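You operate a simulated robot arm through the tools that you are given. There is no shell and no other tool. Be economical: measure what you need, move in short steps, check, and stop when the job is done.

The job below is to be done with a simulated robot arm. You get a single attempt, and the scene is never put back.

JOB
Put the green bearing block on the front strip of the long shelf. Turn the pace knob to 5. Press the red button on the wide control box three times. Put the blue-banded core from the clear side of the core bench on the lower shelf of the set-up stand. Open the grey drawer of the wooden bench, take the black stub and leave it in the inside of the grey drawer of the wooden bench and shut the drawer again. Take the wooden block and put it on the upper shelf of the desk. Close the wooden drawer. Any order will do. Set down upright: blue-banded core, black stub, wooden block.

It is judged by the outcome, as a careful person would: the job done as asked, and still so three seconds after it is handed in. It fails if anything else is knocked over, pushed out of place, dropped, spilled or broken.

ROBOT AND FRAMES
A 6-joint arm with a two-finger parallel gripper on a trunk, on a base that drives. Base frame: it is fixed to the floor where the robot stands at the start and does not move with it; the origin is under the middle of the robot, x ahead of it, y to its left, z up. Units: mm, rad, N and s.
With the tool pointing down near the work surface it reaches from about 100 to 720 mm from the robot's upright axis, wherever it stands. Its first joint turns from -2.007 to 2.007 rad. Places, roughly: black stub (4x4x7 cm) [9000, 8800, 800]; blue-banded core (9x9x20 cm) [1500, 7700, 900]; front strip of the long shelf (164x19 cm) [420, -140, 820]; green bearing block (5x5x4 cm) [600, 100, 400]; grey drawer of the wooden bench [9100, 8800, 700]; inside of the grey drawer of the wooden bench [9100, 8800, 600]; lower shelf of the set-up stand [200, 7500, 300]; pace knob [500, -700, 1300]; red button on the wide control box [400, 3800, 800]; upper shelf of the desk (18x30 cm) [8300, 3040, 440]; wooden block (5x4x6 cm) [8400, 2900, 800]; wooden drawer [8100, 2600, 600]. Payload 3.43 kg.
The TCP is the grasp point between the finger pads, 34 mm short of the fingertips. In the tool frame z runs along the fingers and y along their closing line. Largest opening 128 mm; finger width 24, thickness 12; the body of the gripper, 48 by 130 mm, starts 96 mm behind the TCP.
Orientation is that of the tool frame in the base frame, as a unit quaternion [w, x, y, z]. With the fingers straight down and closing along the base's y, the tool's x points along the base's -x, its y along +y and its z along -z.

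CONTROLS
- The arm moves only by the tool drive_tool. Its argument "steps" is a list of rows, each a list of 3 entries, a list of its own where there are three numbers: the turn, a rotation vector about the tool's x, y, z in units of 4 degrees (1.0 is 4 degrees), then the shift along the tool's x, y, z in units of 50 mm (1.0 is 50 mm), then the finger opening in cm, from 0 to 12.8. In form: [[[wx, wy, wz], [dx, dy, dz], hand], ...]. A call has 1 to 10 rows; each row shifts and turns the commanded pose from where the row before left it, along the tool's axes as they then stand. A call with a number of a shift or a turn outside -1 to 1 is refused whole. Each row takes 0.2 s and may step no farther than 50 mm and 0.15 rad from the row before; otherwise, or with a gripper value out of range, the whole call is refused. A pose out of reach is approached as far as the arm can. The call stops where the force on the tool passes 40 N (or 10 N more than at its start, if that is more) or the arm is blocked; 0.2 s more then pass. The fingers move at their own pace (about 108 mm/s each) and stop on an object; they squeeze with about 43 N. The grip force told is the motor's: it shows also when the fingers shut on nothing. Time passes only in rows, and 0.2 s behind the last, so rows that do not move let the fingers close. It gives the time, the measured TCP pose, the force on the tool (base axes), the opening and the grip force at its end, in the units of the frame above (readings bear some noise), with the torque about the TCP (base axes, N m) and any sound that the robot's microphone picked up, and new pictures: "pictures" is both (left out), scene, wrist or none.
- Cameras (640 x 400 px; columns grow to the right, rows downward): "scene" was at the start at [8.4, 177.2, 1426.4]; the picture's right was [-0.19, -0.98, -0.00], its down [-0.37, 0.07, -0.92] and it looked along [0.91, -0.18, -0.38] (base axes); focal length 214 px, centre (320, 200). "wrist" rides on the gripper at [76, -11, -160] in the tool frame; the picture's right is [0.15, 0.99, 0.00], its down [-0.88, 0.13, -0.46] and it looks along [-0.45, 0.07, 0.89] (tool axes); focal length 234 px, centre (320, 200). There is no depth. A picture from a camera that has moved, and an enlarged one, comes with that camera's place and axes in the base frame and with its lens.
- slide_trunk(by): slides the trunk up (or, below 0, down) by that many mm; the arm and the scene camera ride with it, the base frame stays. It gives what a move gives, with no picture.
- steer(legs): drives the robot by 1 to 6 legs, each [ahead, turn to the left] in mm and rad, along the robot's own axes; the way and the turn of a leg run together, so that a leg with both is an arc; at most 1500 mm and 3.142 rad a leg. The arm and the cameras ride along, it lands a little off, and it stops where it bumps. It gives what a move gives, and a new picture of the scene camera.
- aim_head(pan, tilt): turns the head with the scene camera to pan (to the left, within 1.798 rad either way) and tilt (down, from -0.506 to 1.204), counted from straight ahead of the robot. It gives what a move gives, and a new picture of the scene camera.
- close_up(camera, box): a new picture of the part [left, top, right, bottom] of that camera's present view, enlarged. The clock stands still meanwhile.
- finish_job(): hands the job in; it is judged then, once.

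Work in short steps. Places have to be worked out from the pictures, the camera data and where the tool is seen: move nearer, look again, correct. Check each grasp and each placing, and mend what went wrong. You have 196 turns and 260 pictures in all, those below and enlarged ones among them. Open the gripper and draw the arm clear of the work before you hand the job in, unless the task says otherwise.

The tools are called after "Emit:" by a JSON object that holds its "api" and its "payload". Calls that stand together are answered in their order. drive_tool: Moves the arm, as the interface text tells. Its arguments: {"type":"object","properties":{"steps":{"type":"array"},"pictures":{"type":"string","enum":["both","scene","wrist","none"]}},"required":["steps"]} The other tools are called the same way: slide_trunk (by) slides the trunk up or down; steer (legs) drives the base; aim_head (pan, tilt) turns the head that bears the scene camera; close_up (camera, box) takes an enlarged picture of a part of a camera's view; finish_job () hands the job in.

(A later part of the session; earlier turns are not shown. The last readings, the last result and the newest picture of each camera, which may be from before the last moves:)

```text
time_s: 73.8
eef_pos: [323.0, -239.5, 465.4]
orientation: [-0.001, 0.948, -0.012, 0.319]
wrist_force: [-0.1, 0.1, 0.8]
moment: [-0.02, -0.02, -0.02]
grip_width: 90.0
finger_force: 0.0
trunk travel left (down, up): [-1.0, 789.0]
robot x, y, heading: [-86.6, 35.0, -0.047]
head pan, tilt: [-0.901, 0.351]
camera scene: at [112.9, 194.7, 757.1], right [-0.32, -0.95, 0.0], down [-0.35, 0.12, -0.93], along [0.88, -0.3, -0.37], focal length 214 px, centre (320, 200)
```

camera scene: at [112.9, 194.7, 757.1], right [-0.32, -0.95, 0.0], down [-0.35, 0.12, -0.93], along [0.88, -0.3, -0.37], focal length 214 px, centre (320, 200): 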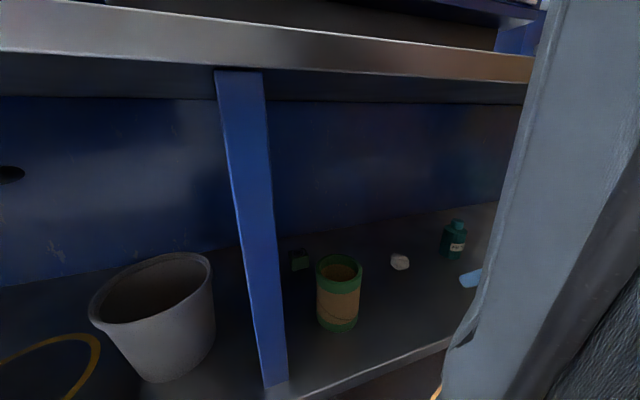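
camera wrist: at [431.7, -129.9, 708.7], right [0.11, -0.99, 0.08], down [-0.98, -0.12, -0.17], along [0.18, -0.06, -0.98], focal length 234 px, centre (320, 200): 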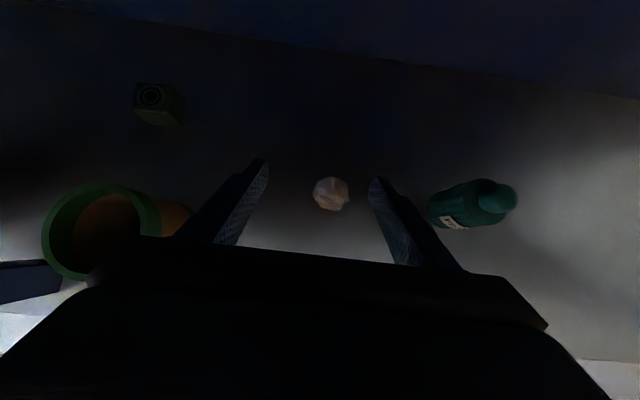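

Objects are undisturbed. I back out and move the robot to the right so that I can approach the block past the cup's right side.

Emit:
{"api": "steer", "payload": {"legs": [[-220, 0], [0, -1.524], [250, 0], [0, 1.571], [180, 0]]}}

```text
time_s: 85.5
eef_pos: [284.5, -478.4, 465.2]
orientation: [-0.005, 0.948, -0.004, 0.32]
wrist_force: [-0.6, 0.3, 0.2]
moment: [0.04, 0.0, 0.03]
grip_width: 90.1
finger_force: 0.0
trunk travel left (down, up): [-1.0, 789.0]
robot x, y, heading: [-133.2, -213.4, -0.035]
head pan, tilt: [-0.901, 0.351]
camera scene: at [66.4, -50.0, 758.3], right [-0.32, -0.95, 0.0], down [-0.34, 0.12, -0.93], along [0.88, -0.3, -0.36], focal length 214 px, centre (320, 200)
```

scene: 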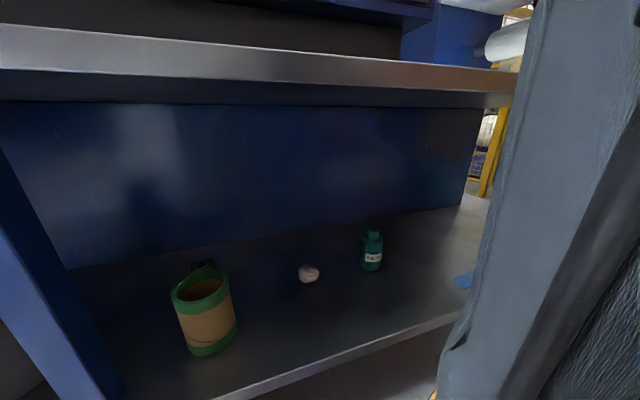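

I'll reduce the pitch to about 35° and yaw the tool left to line up with the corridor right of the cup.

Emit:
{"api": "drive_tool", "payload": {"steps": [[[0, 1, 0], [0, 0, 0], 9], [[0, 1, 0], [0, 0, 0], 9], [[0, 1, 0], [0, 0, 0], 9], [[0, 1, 0], [0, 0, 0], 9], [[0, 0.5, 0], [0, -0.5, 0], 9], [[0.82, 0, -0.57], [0, -0.7, 0], 9], [[0.82, 0, -0.57], [0, -0.7, 0], 9], [[0.82, 0, -0.57], [0, -0.7, 0], 9], [[0.82, 0, -0.57], [0, -0.7, 0], 9], [[0.82, 0, -0.57], [0, -0.7, 0], 9]], "pictures": "none"}}

Emit:
{"api": "drive_tool", "payload": {"steps": [[[0.82, 0, -0.57], [0, -0.5, 0], 9], [[0.82, 0, -0.57], [0, -0.5, 0], 9], [[0.82, 0, -0.57], [0, -0.5, 0], 9]], "pictures": "both"}}

```text
time_s: 87.7
eef_pos: [259.3, -409.0, 525.1]
orientation: [-0.086, 0.872, 0.15, 0.458]
wrist_force: [0.4, 0.6, -0.9]
moment: [0.03, -0.02, 0.0]
grip_width: 89.9
finger_force: 0.1
out of reach, approached as far as the arm can: row 1, 2, 3, 4, 5, 6, 7, 8, 9, 10
trunk travel left (down, up): [-1.0, 789.0]
robot x, y, heading: [-131.1, -215.4, -0.03]
head pan, tilt: [-0.901, 0.351]
```

```text
time_s: 88.5
eef_pos: [226.8, -370.1, 525.8]
orientation: [-0.133, 0.851, 0.24, 0.447]
wrist_force: [0.8, -0.1, 1.1]
moment: [0.0, 0.01, 0.03]
grip_width: 90.0
finger_force: 0.2
out of reach, approached as far as the arm can: row 1, 2, 3
trunk travel left (down, up): [-1.0, 789.0]
robot x, y, heading: [-134.6, -210.1, -0.04]
head pan, tilt: [-0.901, 0.351]
camera scene: at [33.7, -95.0, 760.1], right [-0.8, -0.59, 0.0], down [-0.2, 0.28, -0.94], along [0.56, -0.76, -0.34], focal length 214 px, centre (320, 200)
camera wrist: at [147.0, -408.3, 677.9], right [0.59, -0.8, 0.11], down [-0.68, -0.57, -0.47], along [0.44, 0.2, -0.88], focal length 234 px, centre (320, 200)
```

scene: 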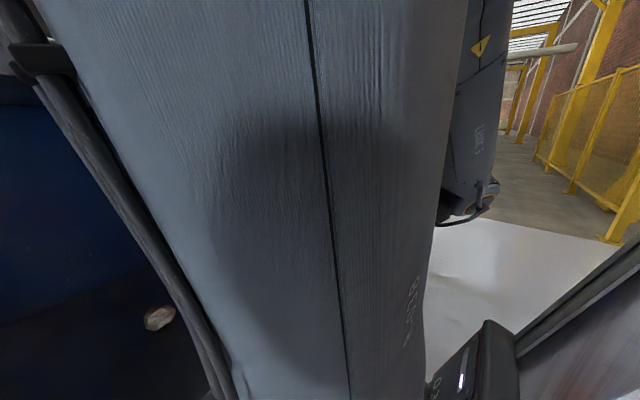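
wrist: 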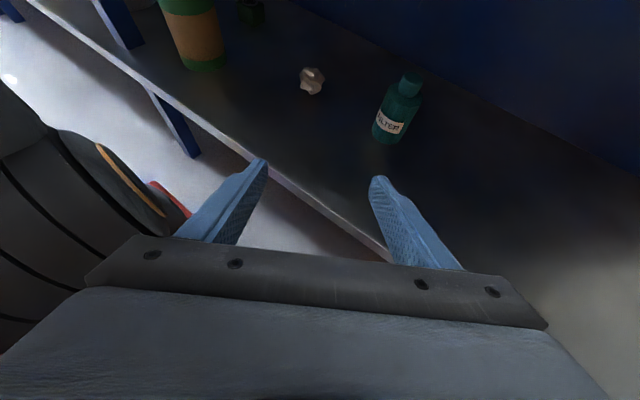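

Block confirmed near [607,95,376]. I move along the corridor to [455,−80,500], right of the cup and below the counter.

Emit:
{"api": "drive_tool", "payload": {"steps": [[[0, 0, 0], [0.432, -0.315, 0.755], 9], [[0, 0, 0], [0.432, -0.315, 0.755], 9], [[0, 0, 0], [0.432, -0.315, 0.755], 9], [[0, 0, 0], [0.432, -0.315, 0.755], 9], [[0, 0, 0], [0.432, -0.315, 0.755], 9], [[0, 0, 0], [0.432, -0.315, 0.755], 9], [[0, 0, 0], [0.432, -0.315, 0.755], 9], [[0, 0, 0], [0.432, -0.315, 0.755], 9]], "pictures": "both"}}

```text
time_s: 90.3
eef_pos: [498.0, -233.5, 519.1]
orientation: [-0.131, 0.852, 0.238, 0.447]
wrist_force: [0.1, 0.4, 0.1]
moment: [-0.05, 0.0, 0.0]
grip_width: 89.9
finger_force: 0.1
out of reach, approached as far as the arm can: row 1, 2, 3, 4, 5, 6, 7
trunk travel left (down, up): [-1.0, 789.0]
robot x, y, heading: [-133.8, -210.5, -0.036]
head pan, tilt: [-0.901, 0.351]
camera scene: at [33.7, -95.0, 760.1], right [-0.8, -0.59, 0.0], down [-0.2, 0.28, -0.94], along [0.56, -0.76, -0.34], focal length 214 px, centre (320, 200)
camera wrist: at [418.6, -271.4, 671.9], right [0.59, -0.8, 0.11], down [-0.68, -0.56, -0.47], along [0.44, 0.2, -0.88], focal length 234 px, centre (320, 200)
```

scene: 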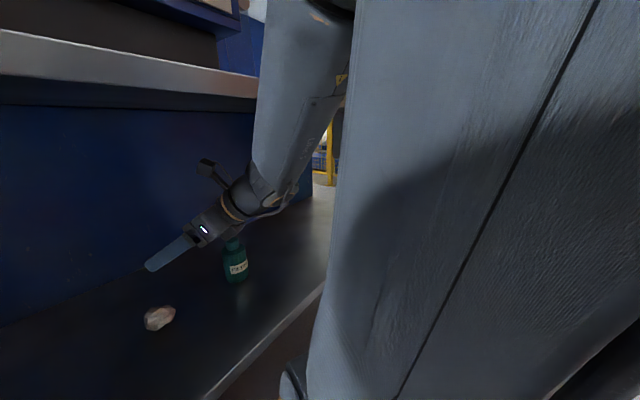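
wrist: 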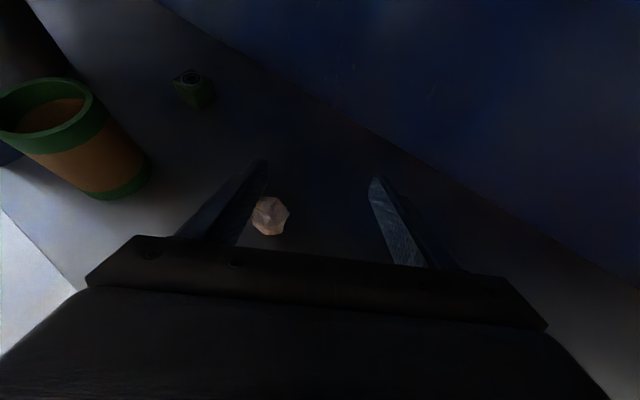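

Arm is through without contact; block visible upper left. Next I slide toward +y, to about [500,−20,500].

Emit:
{"api": "drive_tool", "payload": {"steps": [[[0, 0, 0], [0.19, -0.72, 0.42], 9], [[0, 0, 0], [0.19, -0.72, 0.42], 9], [[0, 0, 0], [0.19, -0.72, 0.42], 9], [[0, 0, 0], [0.19, -0.72, 0.42], 9], [[0, 0, 0], [0.19, -0.72, 0.42], 9]], "pictures": "both"}}

```text
time_s: 91.5
eef_pos: [525.7, -24.1, 516.1]
orientation: [-0.13, 0.852, 0.238, 0.447]
wrist_force: [-1.2, -0.4, -0.2]
moment: [0.03, -0.03, -0.01]
grip_width: 90.2
finger_force: 0.1
out of reach, approached as far as the arm can: row 1, 2, 3
trunk travel left (down, up): [-1.0, 789.0]
robot x, y, heading: [-127.5, -212.4, -0.037]
head pan, tilt: [-0.901, 0.351]
camera scene: at [33.7, -95.0, 760.1], right [-0.8, -0.59, 0.0], down [-0.2, 0.28, -0.94], along [0.56, -0.76, -0.34], focal length 214 px, centre (320, 200)
camera wrist: at [445.0, -61.6, 669.4], right [0.59, -0.8, 0.11], down [-0.68, -0.57, -0.47], along [0.44, 0.2, -0.88], focal length 234 px, centre (320, 200)
```

scene: 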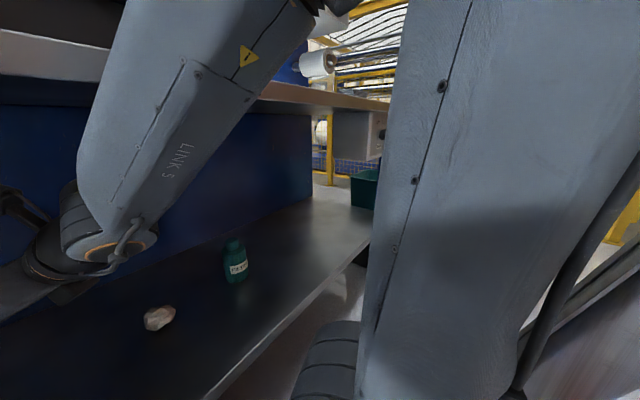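
wrist: 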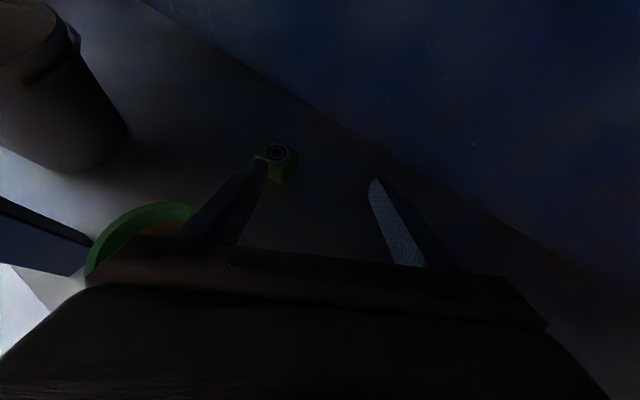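

Block at [609,97]. It is aligned with the axes, so I yaw the tool back to about 8° and steepen the pitch while moving above it.

Emit:
{"api": "drive_tool", "payload": {"steps": [[[-0.83, 0, 0.56], [0.17, -0.25, 0.25], 9], [[-0.83, 0, 0.56], [0.17, -0.25, 0.25], 9], [[-0.83, 0, 0.56], [0.17, -0.25, 0.25], 9], [[-0.83, 0, 0.56], [0.17, -0.25, 0.25], 9], [[-0.83, 0, 0.56], [0.17, -0.25, 0.25], 9], [[-0.83, 0, 0.56], [0.17, -0.25, 0.25], 9], [[0, -1, 0], [0, 0, 0], 9], [[0, -1, 0], [0, 0, 0], 9], [[0, -1, 0], [0, 0, 0], 9]], "pictures": "both"}}

```text
time_s: 93.3
eef_pos: [544.4, -29.6, 456.5]
orientation: [0.009, 0.939, 0.117, 0.324]
wrist_force: [-0.8, 1.2, 1.4]
moment: [-0.05, 0.03, -0.04]
grip_width: 90.0
finger_force: 0.0
out of reach, approached as far as the arm can: row 2, 3, 4, 5, 6, 8
trunk travel left (down, up): [-1.0, 789.0]
robot x, y, heading: [-131.4, -213.2, -0.04]
head pan, tilt: [-0.901, 0.351]
stopped in row 9: the arm was blocked; the commanded pose is now the measured one
camera scene: at [32.4, -83.9, 760.8], right [-0.8, -0.59, 0.01], down [-0.2, 0.26, -0.94], along [0.56, -0.76, -0.33], focal length 214 px, centre (320, 200)
camera wrist: at [503.9, -11.6, 626.2], right [0.32, -0.93, 0.18], down [-0.92, -0.35, -0.16], along [0.21, -0.11, -0.97], focal length 234 px, centre (320, 200)
```

scene: 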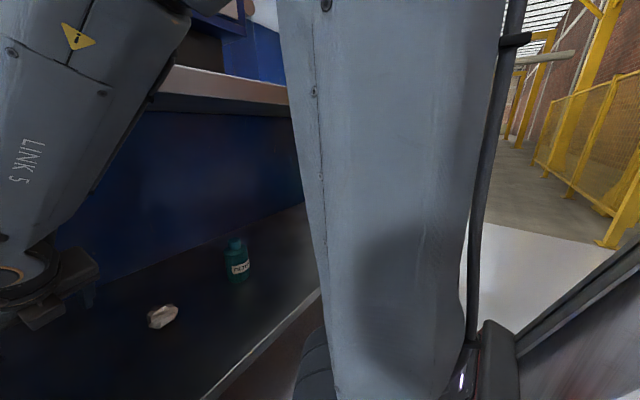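
wrist: 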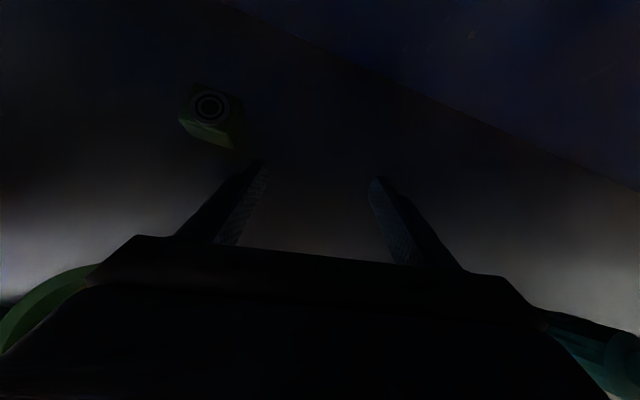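

The steep pitch makes the forearm touch the counter, so I need a flatter, more extended arm. I back off, level the roll, set pitch ≈42°, and drive the base back 100 mm.

Emit:
{"api": "drive_tool", "payload": {"steps": [[[0, 0.83, 0.73], [-0.15, 0.34, -0.58], 9], [[0, 0.83, 0.73], [-0.15, 0.34, -0.58], 9], [[0, 0.83, 0.73], [-0.15, 0.34, -0.58], 9], [[0.75, 0, -0.66], [0, 0.4, 0], 9], [[0.75, 0, -0.66], [0, 0.4, 0], 9], [[0.75, 0, -0.66], [0, 0.4, 0], 9]], "pictures": "none"}}

Emit:
{"api": "steer", "payload": {"legs": [[-100, 0]]}}

```text
time_s: 94.8
eef_pos: [528.8, -96.4, 497.5]
orientation: [-0.066, 0.899, 0.111, 0.418]
wrist_force: [0.9, 0.3, -0.6]
moment: [0.01, 0.03, 0.01]
grip_width: 90.0
finger_force: 0.1
out of reach, approached as far as the arm can: row 3, 4, 5, 6
trunk travel left (down, up): [-1.0, 789.0]
robot x, y, heading: [-132.3, -212.3, -0.044]
head pan, tilt: [-0.901, 0.351]
```

```text
time_s: 95.9
eef_pos: [428.5, -93.0, 496.7]
orientation: [-0.066, 0.899, 0.111, 0.419]
wrist_force: [-0.2, -0.5, 0.3]
moment: [0.0, 0.0, -0.01]
grip_width: 90.1
finger_force: 0.1
trunk travel left (down, up): [-1.0, 789.0]
robot x, y, heading: [-232.1, -207.2, -0.035]
head pan, tilt: [-0.901, 0.351]
camera scene: at [-68.8, -92.5, 760.1], right [-0.81, -0.59, 0.0], down [-0.2, 0.28, -0.94], along [0.56, -0.76, -0.34], focal length 214 px, centre (320, 200)
```

scene: 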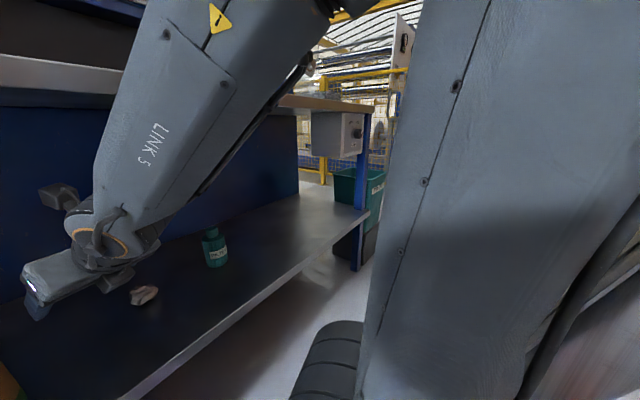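

Now reaching along the diagonal to about [560,30,490] with pitch 40°, yaw 16°.

Emit:
{"api": "drive_tool", "payload": {"steps": [[[0, 0, 0], [0.475, -0.425, 0.64], 9], [[0, 0, 0], [0.475, -0.425, 0.64], 9], [[0, 0, 0], [0.475, -0.425, 0.64], 9], [[0, 0, 0], [0.475, -0.425, 0.64], 9]], "pictures": "both"}}

```text
time_s: 96.9
eef_pos: [550.4, -14.9, 496.4]
orientation: [-0.079, 0.904, 0.078, 0.412]
wrist_force: [0.3, -0.4, 0.8]
moment: [-0.12, 0.06, 0.04]
grip_width: 90.1
finger_force: 0.0
out of reach, approached as far as the arm can: row 1, 2, 3
trunk travel left (down, up): [-1.0, 789.0]
robot x, y, heading: [-234.2, -209.2, -0.038]
head pan, tilt: [-0.901, 0.351]
camera scene: at [-68.9, -92.5, 760.1], right [-0.81, -0.59, 0.0], down [-0.2, 0.28, -0.94], along [0.56, -0.76, -0.34], focal length 214 px, centre (320, 200)
camera wrist: at [480.5, -31.2, 659.5], right [0.3, -0.95, 0.03], down [-0.88, -0.29, -0.38], along [0.37, 0.09, -0.92], focal length 234 px, centre (320, 200)
```

scene: 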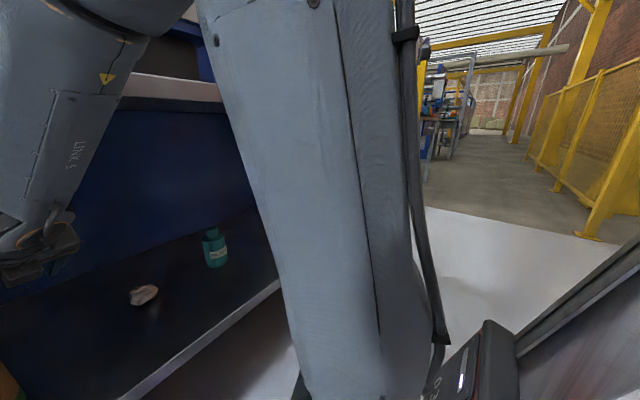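
wrist: 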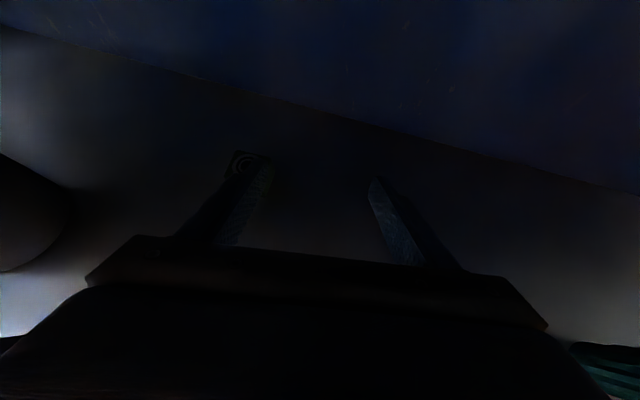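

Block top centre at about [606,101]. I correct the roll slightly and move to a pre-grasp 80 mm behind it along the tool axis.

Emit:
{"api": "drive_tool", "payload": {"steps": [[[0, 0, -0.5], [-0.25, -0.61, 0.34], 8.5], [[0, 0, -0.5], [-0.25, -0.61, 0.34], 8.5], [[0, 0, -0.5], [-0.25, -0.61, 0.34], 8.5]], "pictures": "wrist"}}

```text
time_s: 97.7
eef_pos: [543.8, 71.6, 451.6]
orientation: [-0.046, 0.889, 0.153, 0.43]
wrist_force: [-1.1, -0.1, 18.8]
moment: [-0.72, 1.74, -0.01]
grip_width: 84.9
finger_force: 0.0
trunk travel left (down, up): [-1.0, 789.0]
robot x, y, heading: [-235.5, -207.2, -0.037]
head pan, tilt: [-0.901, 0.351]
stopped in row 3: the force on the tool passed its limit at 66 N (the readings are from after the stop); the commanded pose is now the measured one
camera wrist: at [465.6, 66.7, 609.7], right [0.39, -0.91, 0.16], down [-0.81, -0.42, -0.39], along [0.43, 0.02, -0.9], focal length 234 px, centre (320, 200)
```

wrist: 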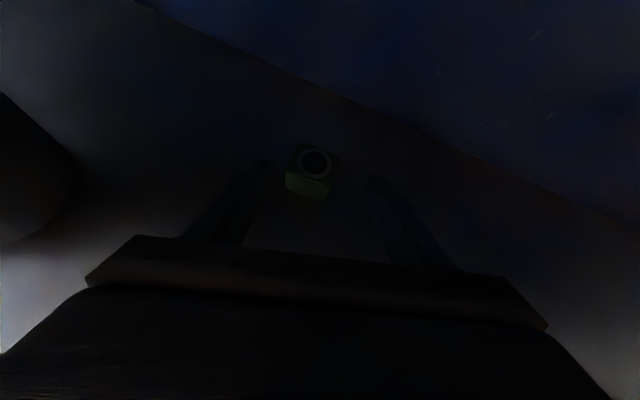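

Something under the gripper pushed up — the contact location computes to the cup's rim. I lift straight off and look.

Emit:
{"api": "drive_tool", "payload": {"steps": [[[0, 0, 0], [0.5, 0, -0.43], 8.5], [[0, 0, 0], [0.2, 0.5, -0.2], 8.5], [[0, 0, 0], [0.1, 0.7, 0], 8.5], [[0, 0, 0], [0.1, 0.7, 0], 8.5]], "pictures": "wrist"}}

Emit:
{"api": "aim_head", "payload": {"pan": 0.6, "tilt": 0.35}}

```text
time_s: 98.7
eef_pos: [575.9, -14.6, 510.4]
orientation: [-0.047, 0.889, 0.155, 0.428]
wrist_force: [0.2, -0.1, -0.4]
moment: [-0.01, 0.01, -0.02]
grip_width: 84.9
finger_force: 0.1
trunk travel left (down, up): [-1.0, 789.0]
robot x, y, heading: [-237.8, -209.0, -0.038]
head pan, tilt: [-0.901, 0.351]
camera wrist: at [498.0, -19.8, 668.5], right [0.39, -0.9, 0.16], down [-0.82, -0.43, -0.39], along [0.42, 0.02, -0.91], focal length 234 px, centre (320, 200)
```

wrist: 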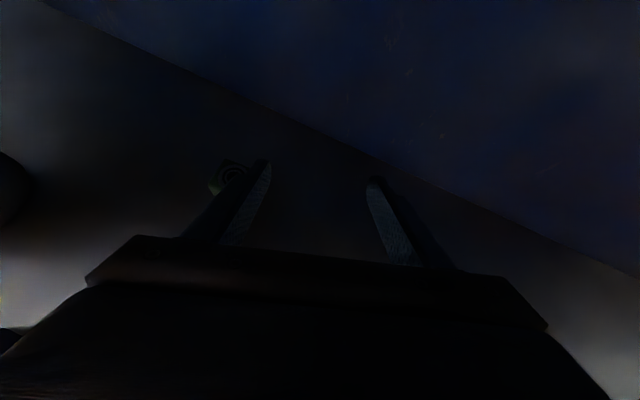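

```text
time_s: 100.3
eef_pos: [576.3, -14.3, 510.2]
orientation: [-0.045, 0.889, 0.152, 0.429]
wrist_force: [-0.7, 0.0, 0.3]
moment: [-0.02, 0.0, -0.01]
grip_width: 84.8
finger_force: 0.1
trunk travel left (down, up): [-1.0, 789.0]
robot x, y, heading: [-235.1, -212.7, -0.039]
head pan, tilt: [0.6, 0.351]
camera scene: at [-44.8, 32.0, 760.1], right [0.53, -0.85, 0.0], down [-0.29, -0.18, -0.94], along [0.79, 0.5, -0.34], focal length 214 px, centre (320, 200)
```

scene: 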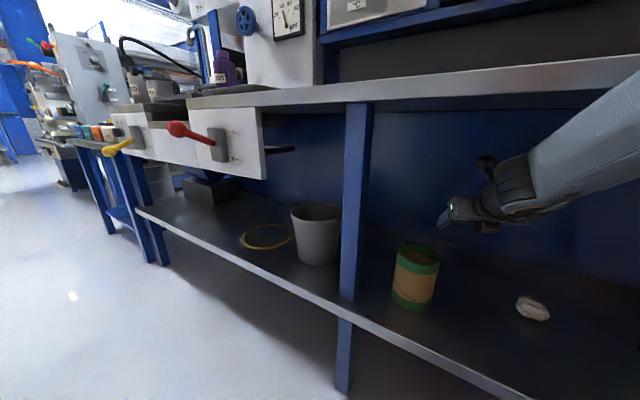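

The cup still stands upright in place, and this view shows the arm well below the counter. I steepen the pitch to ~51° here so the body clears the cup.

Emit:
{"api": "drive_tool", "payload": {"steps": [[[0, -1, 0.33], [0, 0, 0], 8.5], [[0, -1, 0.33], [0, 0, 0], 8.5], [[0, -1, 0.33], [0, 0, 0], 8.5]], "pictures": "scene"}}

```text
time_s: 101.3
eef_pos: [549.6, -21.0, 486.0]
orientation: [-0.03, 0.932, 0.132, 0.337]
wrist_force: [0.4, -0.5, 0.5]
moment: [-0.05, 0.01, -0.02]
grip_width: 84.7
finger_force: 0.0
out of reach, approached as far as the arm can: row 1, 2
trunk travel left (down, up): [-1.0, 789.0]
robot x, y, heading: [-253.2, -204.2, 0.02]
head pan, tilt: [0.6, 0.351]
stopped in row 3: the arm was blocked; the commanded pose is now the measured one
camera scene: at [-75.0, 42.8, 760.8], right [0.58, -0.81, 0.0], down [-0.28, -0.2, -0.94], along [0.76, 0.55, -0.34], focal length 214 px, centre (320, 200)
```

scene: 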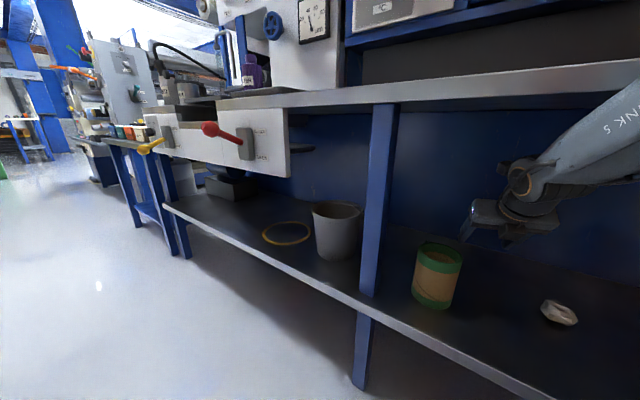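

Still blocked when steep. I'll instead approach at ~40° pitch with about 47° yaw, which passes the cup on its right; first restore pitch and yaw.

Emit:
{"api": "drive_tool", "payload": {"steps": [[[0, 1, 0], [0, 0.39, -0.16], 9], [[0, 1, 0], [0, 0.39, -0.16], 9], [[0, 0.8, 0], [0, 0.39, -0.16], 9], [[0.78, 0, -0.63], [0, 0, 0], 9], [[0.78, 0, -0.63], [0, 0, 0], 9], [[0.78, 0, -0.63], [0, 0, 0], 9], [[0.78, 0, -0.63], [0, 0, 0], 9], [[0.78, 0, -0.63], [0, 0, 0], 9], [[0.78, 0, -0.63], [0, 0, 0], 9], [[0.78, 0, -0.63], [0, 0, 0], 9]], "pictures": "none"}}

Emit:
{"api": "steer", "payload": {"legs": [[50, -0.02]]}}

Emit:
{"api": "drive_tool", "payload": {"steps": [[[0.78, 0, -0.63], [0, 0, 0], 9]], "pictures": "wrist"}}

```text
time_s: 103.5
eef_pos: [557.6, -60.1, 517.5]
orientation: [-0.116, 0.848, 0.301, 0.421]
wrist_force: [0.3, -0.3, -0.3]
moment: [-0.05, 0.02, 0.01]
grip_width: 89.9
finger_force: 0.0
out of reach, approached as far as the arm can: row 3, 4, 6
trunk travel left (down, up): [-1.0, 789.0]
robot x, y, heading: [-249.9, -208.8, 0.024]
head pan, tilt: [0.6, 0.351]
```

```text
time_s: 104.3
eef_pos: [564.3, -60.7, 510.5]
orientation: [-0.117, 0.851, 0.301, 0.414]
wrist_force: [0.6, 0.1, 0.0]
moment: [0.03, 0.01, -0.02]
grip_width: 90.1
finger_force: 0.1
trunk travel left (down, up): [-1.0, 789.0]
robot x, y, heading: [-236.0, -207.9, 0.019]
head pan, tilt: [0.6, 0.351]
stopped in leg 1: the robot was blocked; the commanded pose is now the measured one
camera scene: at [-58.2, 43.1, 760.2], right [0.58, -0.81, 0.0], down [-0.28, -0.2, -0.94], along [0.77, 0.54, -0.34], focal length 214 px, centre (320, 200)
```

scene: 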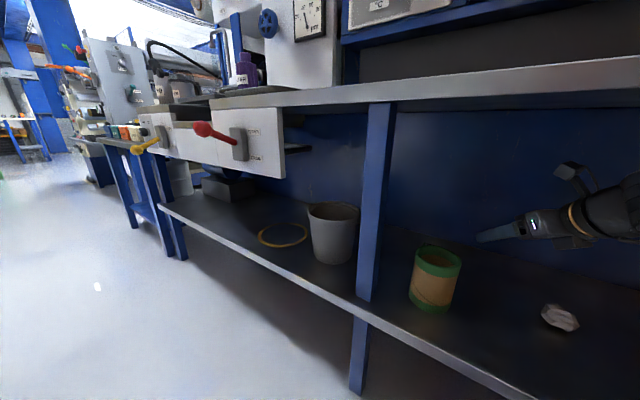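

```text
time_s: 104.7
eef_pos: [554.5, -56.2, 507.0]
orientation: [-0.131, 0.841, 0.334, 0.405]
wrist_force: [-0.1, -1.0, -0.4]
moment: [0.01, -0.02, -0.01]
grip_width: 90.0
finger_force: 0.1
trunk travel left (down, up): [-1.0, 789.0]
robot x, y, heading: [-234.9, -209.1, 0.029]
head pan, tilt: [0.6, 0.351]
camera wrist: at [487.0, -91.0, 666.0], right [0.73, -0.67, 0.16], down [-0.58, -0.72, -0.38], along [0.37, 0.18, -0.91], focal length 234 px, centre (320, 200)
```

wrist: 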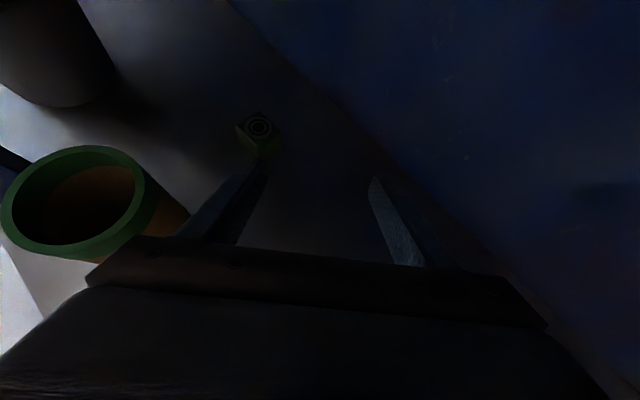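

The forward drive was blocked, so some part of the arm is touching the counter. I look at the arm where it passes the edge.

Emit:
{"api": "aim_head", "payload": {"pan": 0.0, "tilt": 0.05}}

```text
time_s: 105.7
eef_pos: [555.6, -60.1, 504.6]
orientation: [-0.131, 0.844, 0.33, 0.403]
wrist_force: [0.5, 0.1, -0.3]
moment: [-0.03, -0.01, -0.01]
grip_width: 90.0
finger_force: 0.2
trunk travel left (down, up): [-1.0, 789.0]
robot x, y, heading: [-236.9, -205.7, 0.021]
head pan, tilt: [0.0, 0.051]
camera scene: at [-47.3, -5.1, 788.0], right [0.03, -1.0, 0.0], down [-0.05, 0.0, -1.0], along [1.0, 0.03, -0.05], focal length 214 px, centre (320, 200)
```

scene: 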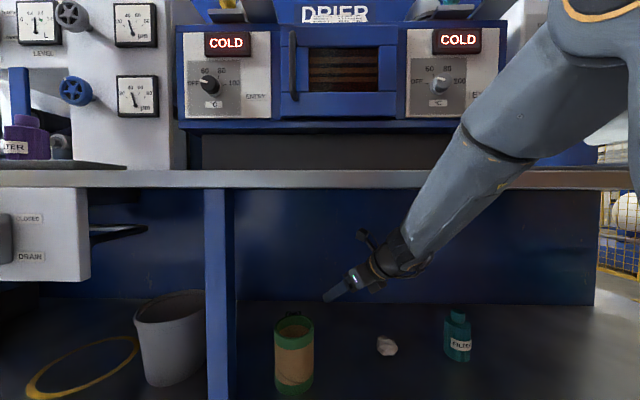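

The elbow sits high and to the right: the arm plane crosses the counter edge obliquely because the robot stands too far right. I back out and shift the robot left so the arm goes in straight.

Emit:
{"api": "steer", "payload": {"legs": [[-330, 0], [0, 1.55], [380, 0], [0, -1.571]]}}

```text
time_s: 117.5
eef_pos: [248.1, 285.9, 509.7]
orientation: [-0.123, 0.847, 0.313, 0.412]
wrist_force: [0.3, 0.0, -0.4]
moment: [0.01, -0.03, 0.02]
grip_width: 89.7
finger_force: 0.1
trunk travel left (down, up): [-1.0, 789.0]
robot x, y, heading: [-557.0, 170.5, -0.027]
head pan, tilt: [0.0, 0.051]
camera scene: at [-356.0, 362.6, 788.0], right [-0.02, -1.0, 0.0], down [-0.05, 0.0, -1.0], along [1.0, -0.02, -0.05], focal length 214 px, centre (320, 200)
```

scene: 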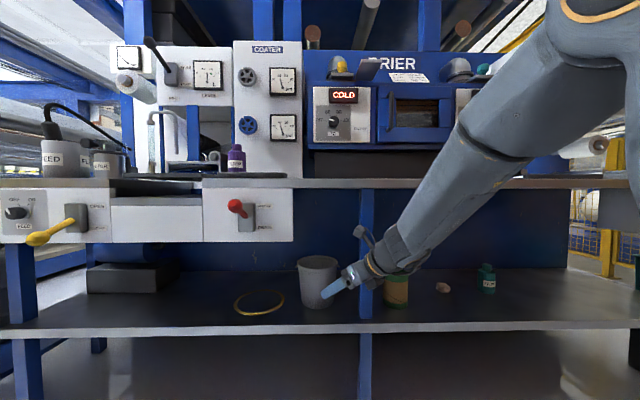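

Good overview. I swing the tool to the right and back to yaw ≈12°, straight ahead of the arm, raising it a bit.

Emit:
{"api": "drive_tool", "payload": {"steps": [[[-0.78, 0, 0.63], [-0.29, 0.477, -0.547], 9], [[-0.78, 0, 0.63], [-0.29, 0.477, -0.547], 9], [[-0.78, 0, 0.63], [-0.29, 0.477, -0.547], 9], [[-0.78, 0, 0.63], [-0.29, 0.477, -0.547], 9], [[-0.78, 0, 0.63], [-0.29, 0.477, -0.547], 9], [[-0.78, 0, 0.63], [-0.29, 0.477, -0.547], 9]], "pictures": "scene"}}

```text
time_s: 118.9
eef_pos: [158.9, 76.2, 550.3]
orientation: [-0.036, 0.89, 0.128, 0.437]
wrist_force: [-0.1, 0.7, -0.4]
moment: [0.01, -0.01, 0.0]
grip_width: 89.9
finger_force: 0.0
trunk travel left (down, up): [-1.0, 789.0]
robot x, y, heading: [-553.2, 169.1, -0.016]
head pan, tilt: [0.0, 0.051]
camera scene: at [-356.0, 362.6, 788.0], right [-0.02, -1.0, 0.0], down [-0.05, 0.0, -1.0], along [1.0, -0.02, -0.05], focal length 214 px, centre (320, 200)
```

scene: 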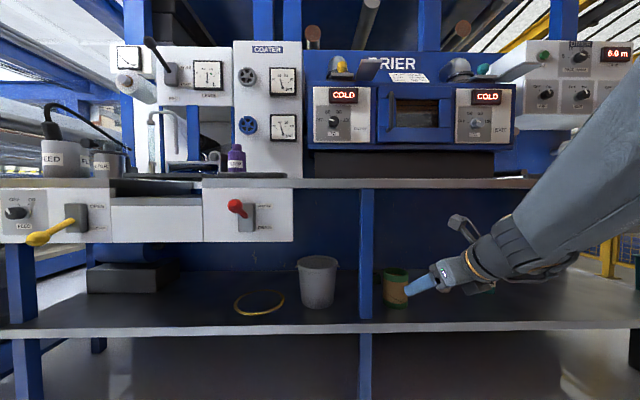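

Now driving straight in 310 mm; the tool is above the cup's rim height.

Emit:
{"api": "steer", "payload": {"legs": [[310, 0]]}}

```text
time_s: 121.0
eef_pos: [470.9, 74.6, 551.6]
orientation: [-0.037, 0.889, 0.131, 0.437]
wrist_force: [0.9, -1.0, -0.7]
moment: [-0.01, -0.01, 0.02]
grip_width: 90.1
finger_force: 0.0
trunk travel left (down, up): [-1.0, 789.0]
robot x, y, heading: [-244.7, 169.1, -0.02]
head pan, tilt: [0.0, 0.051]
camera scene: at [-46.7, 357.9, 788.0], right [-0.02, -1.0, 0.0], down [-0.05, 0.0, -1.0], along [1.0, -0.02, -0.05], focal length 214 px, centre (320, 200)
```

scene: 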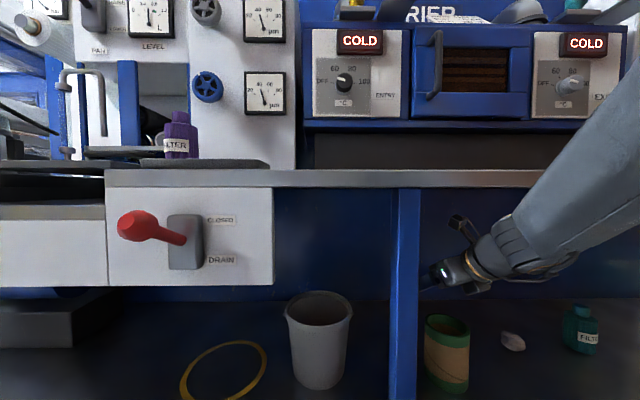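

The arm is in without contact. I advance along the tool axis toward the block and steepen pitch step by step.

Emit:
{"api": "drive_tool", "payload": {"steps": [[[0, 0, 0], [0.075, 0.06, 0.745], 9], [[0, 0, 0], [0.075, 0.06, 0.745], 9], [[0, 0, 0], [0.075, 0.06, 0.745], 9], [[0, -1, 0], [0, 0, 0], 9], [[0, -1, 0], [0, 0, 0], 9]], "pictures": "both"}}

```text
time_s: 122.2
eef_pos: [566.3, 89.2, 490.8]
orientation: [-0.028, 0.917, 0.133, 0.374]
wrist_force: [0.0, -0.3, -0.2]
moment: [0.01, 0.01, 0.01]
grip_width: 89.9
finger_force: 0.1
trunk travel left (down, up): [-1.0, 789.0]
robot x, y, heading: [-247.0, 167.9, -0.019]
head pan, tilt: [0.0, 0.051]
camera scene: at [-46.7, 357.9, 788.0], right [-0.02, -1.0, 0.0], down [-0.05, 0.0, -1.0], along [1.0, -0.02, -0.05], focal length 214 px, centre (320, 200)
camera wrist: at [507.2, 93.5, 657.0], right [0.36, -0.92, 0.15], down [-0.88, -0.39, -0.28], along [0.31, -0.03, -0.95], focal length 234 px, centre (320, 200)
```

scene: 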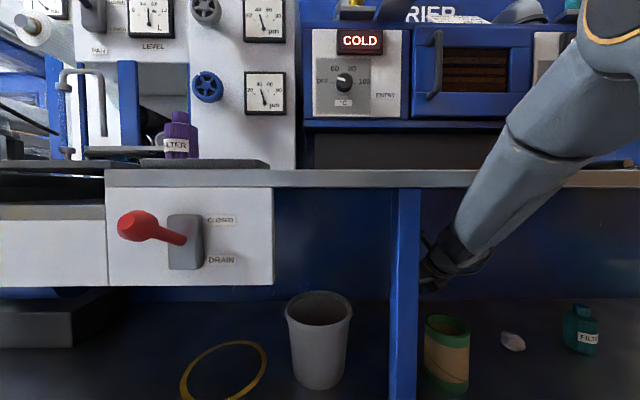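
wrist: 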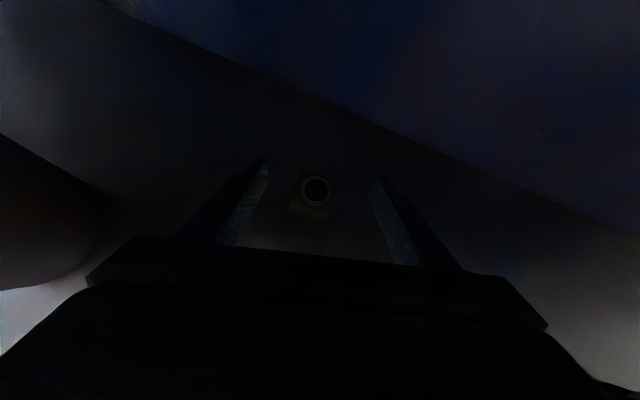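

Block centred at about [602,93]. One more 4° of pitch, then I descend to grasp depth with the fingers straddling it.

Emit:
{"api": "drive_tool", "payload": {"steps": [[[0, -1, 0], [0, 0, 0], 9], [[0, 0, 0], [-0.185, 0, 0.5], 9], [[0, 0, 0], [-0.185, 0, 0.5], 9], [[0, 0, 0], [-0.185, 0, 0.5], 9]], "pictures": "wrist"}}

```text
time_s: 123.2
eef_pos: [593.7, 92.2, 416.3]
orientation: [-0.025, 0.93, 0.135, 0.341]
wrist_force: [-0.4, 0.1, 0.1]
moment: [0.01, 0.02, -0.05]
grip_width: 90.3
finger_force: 0.1
trunk travel left (down, up): [-1.0, 789.0]
robot x, y, heading: [-241.3, 167.1, -0.011]
head pan, tilt: [0.0, 0.051]
camera wrist: at [546.7, 99.2, 585.5], right [0.37, -0.92, 0.14], down [-0.89, -0.39, -0.21], along [0.25, -0.05, -0.97], focal length 234 px, centre (320, 200)
```

wrist: 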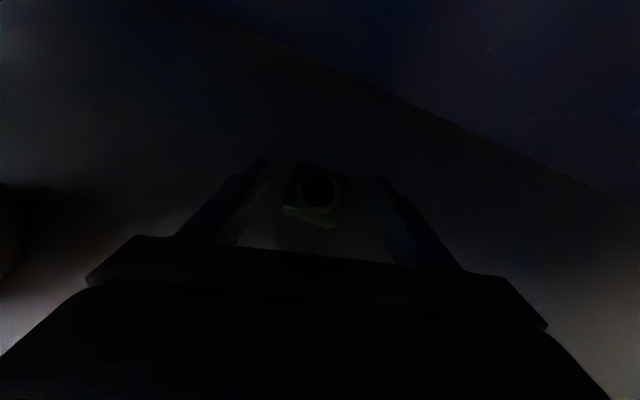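

Clear so far. Final 28 mm down and close.

Emit:
{"api": "drive_tool", "payload": {"steps": [[[0, 0, 0], [-0.2, 0, 0.5], 9], [[0, 0, 0], [0, 0, 0], 3], [[0, 0, 0], [0, 0, 0], 3], [[0, 0, 0], [0, 0, 0], 3]], "pictures": "wrist"}}

```text
time_s: 123.7
eef_pos: [602.1, 94.9, 395.2]
orientation: [-0.025, 0.929, 0.134, 0.345]
wrist_force: [-0.9, 4.0, 10.0]
moment: [0.27, 0.21, -0.14]
grip_width: 51.5
finger_force: 19.2
trunk travel left (down, up): [-1.0, 789.0]
robot x, y, heading: [-243.7, 166.8, -0.021]
head pan, tilt: [0.0, 0.051]
stopped in row 2: the force on the tool passed its limit at 103 N (the readings are from after the stop); the commanded pose is now the measured one
camera wrist: at [552.7, 100.9, 564.9], right [0.37, -0.92, 0.14], down [-0.89, -0.39, -0.22], along [0.25, -0.04, -0.97], focal length 234 px, centre (320, 200)
```

wrist: 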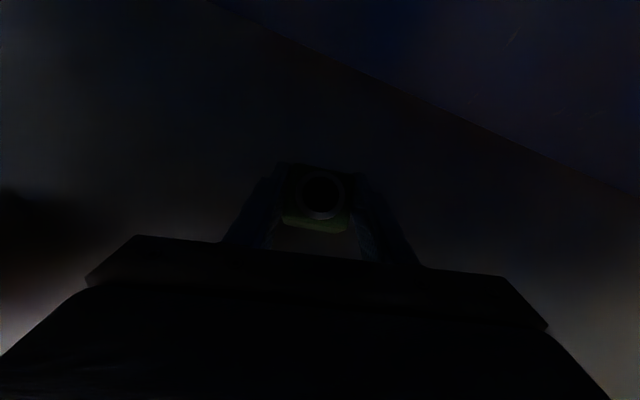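

The fingers closed on the block at 51.5 mm. I complete the squeeze and lift vertically.

Emit:
{"api": "drive_tool", "payload": {"steps": [[[0, 0, 0], [0, 0, 0], 3], [[0, 0, 0], [0.13, 0, -0.15], 3], [[0, 0, 0], [0.4, 0, -0.48], 3], [[0, 0, 0], [0.4, 0, -0.48], 3], [[0, 0, 0], [0.4, 0, -0.48], 3], [[0, 0, 0], [0.4, 0, -0.48], 3]], "pictures": "wrist"}}

```text
time_s: 125.2
eef_pos: [534.1, 115.4, 440.9]
orientation: [-0.054, 0.954, 0.128, 0.264]
wrist_force: [0.6, -1.3, -4.3]
moment: [0.01, 0.0, 0.0]
grip_width: 49.8
finger_force: 43.0
trunk travel left (down, up): [-1.0, 789.0]
robot x, y, heading: [-248.8, 165.3, -0.026]
head pan, tilt: [0.0, 0.051]
stopped in row 6: the arm was blocked; the commanded pose is now the measured one
camera wrist: at [515.9, 116.7, 617.5], right [0.39, -0.92, 0.04], down [-0.92, -0.39, -0.07], along [0.08, -0.01, -1.0], focal length 234 px, centre (320, 200)
```

wrist: 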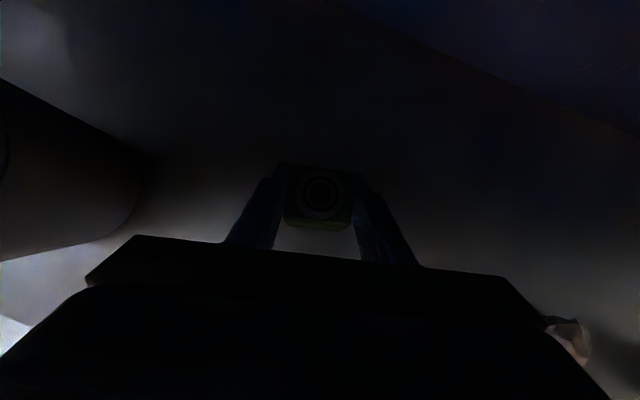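

The block is held (≈0.44 kg); lifting stopped because the forearm touched the counter underside. I ease down slightly and slide to the right, clear of the cup.

Emit:
{"api": "drive_tool", "payload": {"steps": [[[0, 0.5, 0], [-0.08, 0, 0.14], 3], [[0, 0.5, 0], [-0.13, 0.72, -0.11], 3], [[0, 0.5, 0], [-0.13, 0.72, -0.11], 3], [[0, 0.5, 0], [-0.13, 0.72, -0.11], 3], [[0, 0, 0], [-0.13, 0.72, -0.11], 3], [[0, 0, 0], [-0.13, 0.72, -0.11], 3]], "pictures": "both"}}

```text
time_s: 126.6
eef_pos: [545.7, -74.0, 432.8]
orientation: [-0.061, 0.932, 0.122, 0.335]
wrist_force: [-0.2, 0.3, -4.5]
moment: [-0.02, -0.01, 0.03]
grip_width: 50.0
finger_force: 42.9
trunk travel left (down, up): [-1.0, 789.0]
robot x, y, heading: [-243.6, 167.9, -0.025]
head pan, tilt: [0.0, 0.051]
camera scene: at [-43.8, 355.5, 788.0], right [-0.03, -1.0, 0.0], down [-0.05, 0.0, -1.0], along [1.0, -0.03, -0.05], focal length 214 px, centre (320, 200)
camera wrist: at [501.8, -79.7, 604.1], right [0.37, -0.93, 0.06], down [-0.9, -0.38, -0.22], along [0.22, 0.03, -0.97], focal length 234 px, centre (320, 200)
```

scene: 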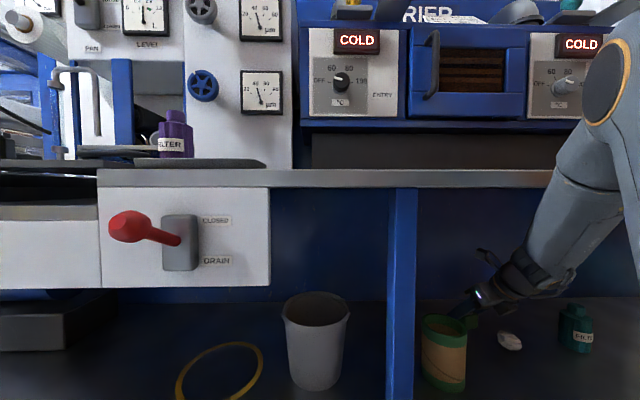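
wrist: 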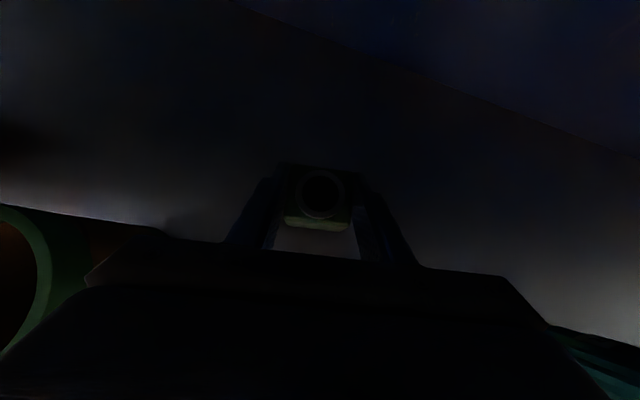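

Clear of the cup. Backing straight out.

Emit:
{"api": "steer", "payload": {"legs": [[-360, 0]]}}

```text
time_s: 128.9
eef_pos: [184.3, -67.5, 433.5]
orientation: [-0.059, 0.933, 0.119, 0.334]
wrist_force: [-0.1, 0.0, -4.7]
moment: [-0.01, -0.03, 0.0]
grip_width: 49.7
finger_force: 42.8
trunk travel left (down, up): [-1.0, 789.0]
robot x, y, heading: [-604.4, 178.3, -0.028]
head pan, tilt: [0.0, 0.051]
camera scene: at [-402.5, 364.7, 787.9], right [-0.03, -1.0, 0.0], down [-0.05, 0.0, -1.0], along [1.0, -0.03, -0.05], focal length 214 px, centre (320, 200)
```

scene: 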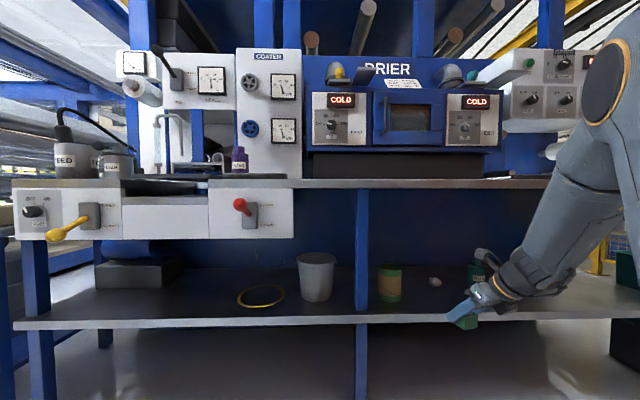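

All objects stand as before. I raise the trunk to bring the block above the counter.

Emit:
{"api": "slide_trunk", "payload": {"by": 400}}

Emit:
{"api": "slide_trunk", "payload": {"by": 90}}

Emit:
{"api": "aim_head", "payload": {"pan": -0.3, "tilt": 0.45}}

```text
time_s: 132.7
eef_pos: [183.4, -67.6, 832.7]
orientation: [-0.06, 0.933, 0.119, 0.334]
wrist_force: [-0.4, -0.8, -3.5]
moment: [-0.02, -0.02, 0.0]
grip_width: 49.9
finger_force: 43.2
trunk travel left (down, up): [-401.0, 389.0]
robot x, y, heading: [-606.5, 174.5, -0.033]
head pan, tilt: [0.0, 0.051]
```

```text
time_s: 133.9
eef_pos: [184.4, -67.3, 921.9]
orientation: [-0.06, 0.933, 0.119, 0.334]
wrist_force: [-0.1, -0.7, -3.0]
moment: [0.0, -0.02, -0.03]
grip_width: 49.8
finger_force: 42.9
trunk travel left (down, up): [-491.0, 299.0]
robot x, y, heading: [-600.8, 174.9, -0.037]
head pan, tilt: [0.0, 0.051]
```

```text
time_s: 134.8
eef_pos: [183.5, -67.4, 922.7]
orientation: [-0.06, 0.933, 0.119, 0.334]
wrist_force: [0.2, 0.5, -4.6]
moment: [0.0, 0.02, 0.02]
grip_width: 49.7
finger_force: 43.4
trunk travel left (down, up): [-491.0, 299.0]
robot x, y, heading: [-603.7, 174.1, -0.034]
head pan, tilt: [-0.3, 0.45]
camera scene: at [-542.9, 341.9, 1241.0], right [-0.32, -0.95, 0.0], down [-0.41, 0.14, -0.9], along [0.85, -0.29, -0.43], focal length 214 px, centre (320, 200)
```

scene: 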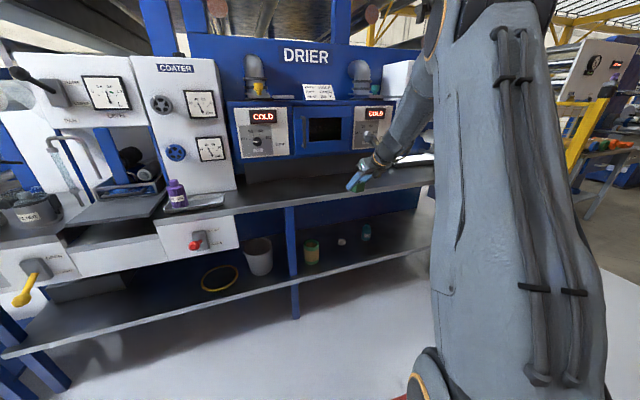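

Driving forward so the block hangs over the front strip.

Emit:
{"api": "steer", "payload": {"legs": [[230, 0.0]]}}

Emit:
{"api": "drive_tool", "payload": {"steps": [[[0, 0, 0], [-0.3, 0, 0.36], 3], [[0, 0, 0], [-0.3, 0, 0.36], 3]], "pictures": "both"}}

```text
time_s: 136.5
eef_pos: [412.7, -72.2, 922.6]
orientation: [-0.06, 0.933, 0.119, 0.334]
wrist_force: [-0.7, -0.1, -4.0]
moment: [-0.01, -0.01, -0.02]
grip_width: 49.8
finger_force: 43.4
trunk travel left (down, up): [-491.0, 299.0]
robot x, y, heading: [-373.8, 169.5, -0.029]
head pan, tilt: [-0.3, 0.45]
camera scene: at [-314.9, 335.1, 1240.9], right [-0.32, -0.95, 0.0], down [-0.41, 0.14, -0.9], along [0.85, -0.29, -0.44], focal length 214 px, centre (320, 200)
```

scene: 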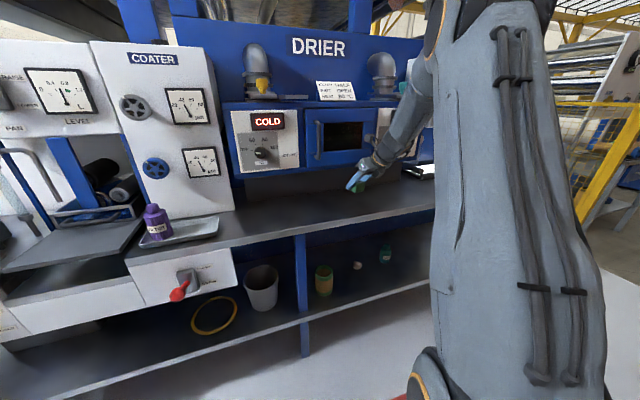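

```text
time_s: 137.1
eef_pos: [411.7, -71.8, 874.6]
orientation: [-0.06, 0.933, 0.12, 0.334]
wrist_force: [-0.1, -0.5, -3.0]
moment: [0.02, -0.01, -0.03]
grip_width: 49.9
finger_force: 43.0
trunk travel left (down, up): [-491.0, 299.0]
robot x, y, heading: [-373.8, 167.3, -0.031]
head pan, tilt: [-0.3, 0.45]
camera scene: at [-315.1, 335.1, 1240.9], right [-0.32, -0.95, 0.0], down [-0.41, 0.14, -0.9], along [0.85, -0.29, -0.44], focal length 214 px, centre (320, 200)
camera wrist: at [369.3, -76.7, 1046.6], right [0.37, -0.93, 0.06], down [-0.9, -0.38, -0.22], along [0.22, 0.02, -0.97], focal length 234 px, centre (320, 200)
```

scene: 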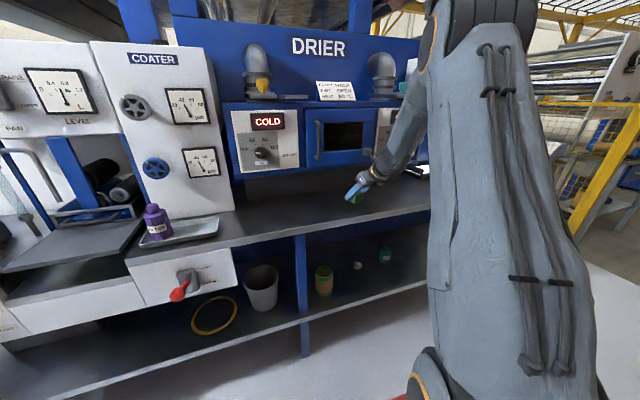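
wrist: 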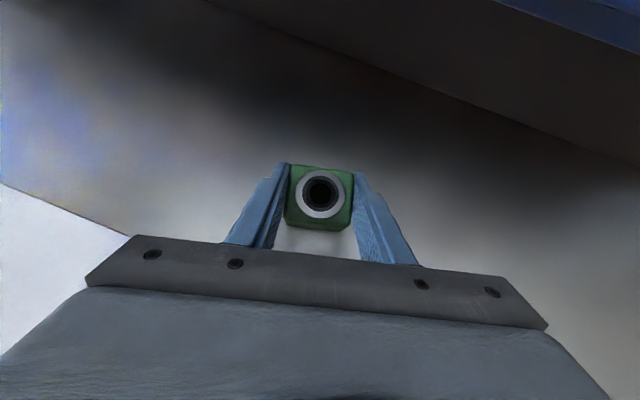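

Block in the air over the strip at [412,−72]. I lower gently in small steps until contact.

Emit:
{"api": "drive_tool", "payload": {"steps": [[[0, 0, 0], [-0.06, 0, 0.08], 3], [[0, 0, 0], [-0.06, 0, 0.08], 3], [[0, 0, 0], [-0.04, 0, 0.05], 3], [[0, 0, 0], [-0.03, 0, 0.04], 3]], "pictures": "none"}}

```text
time_s: 138.1
eef_pos: [412.4, -71.4, 860.3]
orientation: [-0.061, 0.933, 0.12, 0.334]
wrist_force: [-0.5, 0.1, -3.9]
moment: [0.01, -0.02, 0.0]
grip_width: 49.5
finger_force: 43.1
trunk travel left (down, up): [-491.0, 299.0]
robot x, y, heading: [-372.6, 168.7, -0.029]
head pan, tilt: [-0.3, 0.45]
```

Emit:
{"api": "drive_tool", "payload": {"steps": [[[0, 0, 0], [-0.025, 0, 0.03], 3], [[0, 0, 0], [-0.025, 0, 0.03], 3], [[0, 0, 0], [-0.025, 0, 0.03], 3]], "pictures": "none"}}

```text
time_s: 138.9
eef_pos: [413.0, -70.8, 855.4]
orientation: [-0.06, 0.932, 0.121, 0.335]
wrist_force: [-0.6, 1.6, 5.2]
moment: [-0.13, -0.21, 0.03]
grip_width: 49.4
finger_force: 43.6
trunk travel left (down, up): [-491.0, 299.0]
robot x, y, heading: [-375.2, 167.7, -0.031]
head pan, tilt: [-0.3, 0.45]
```

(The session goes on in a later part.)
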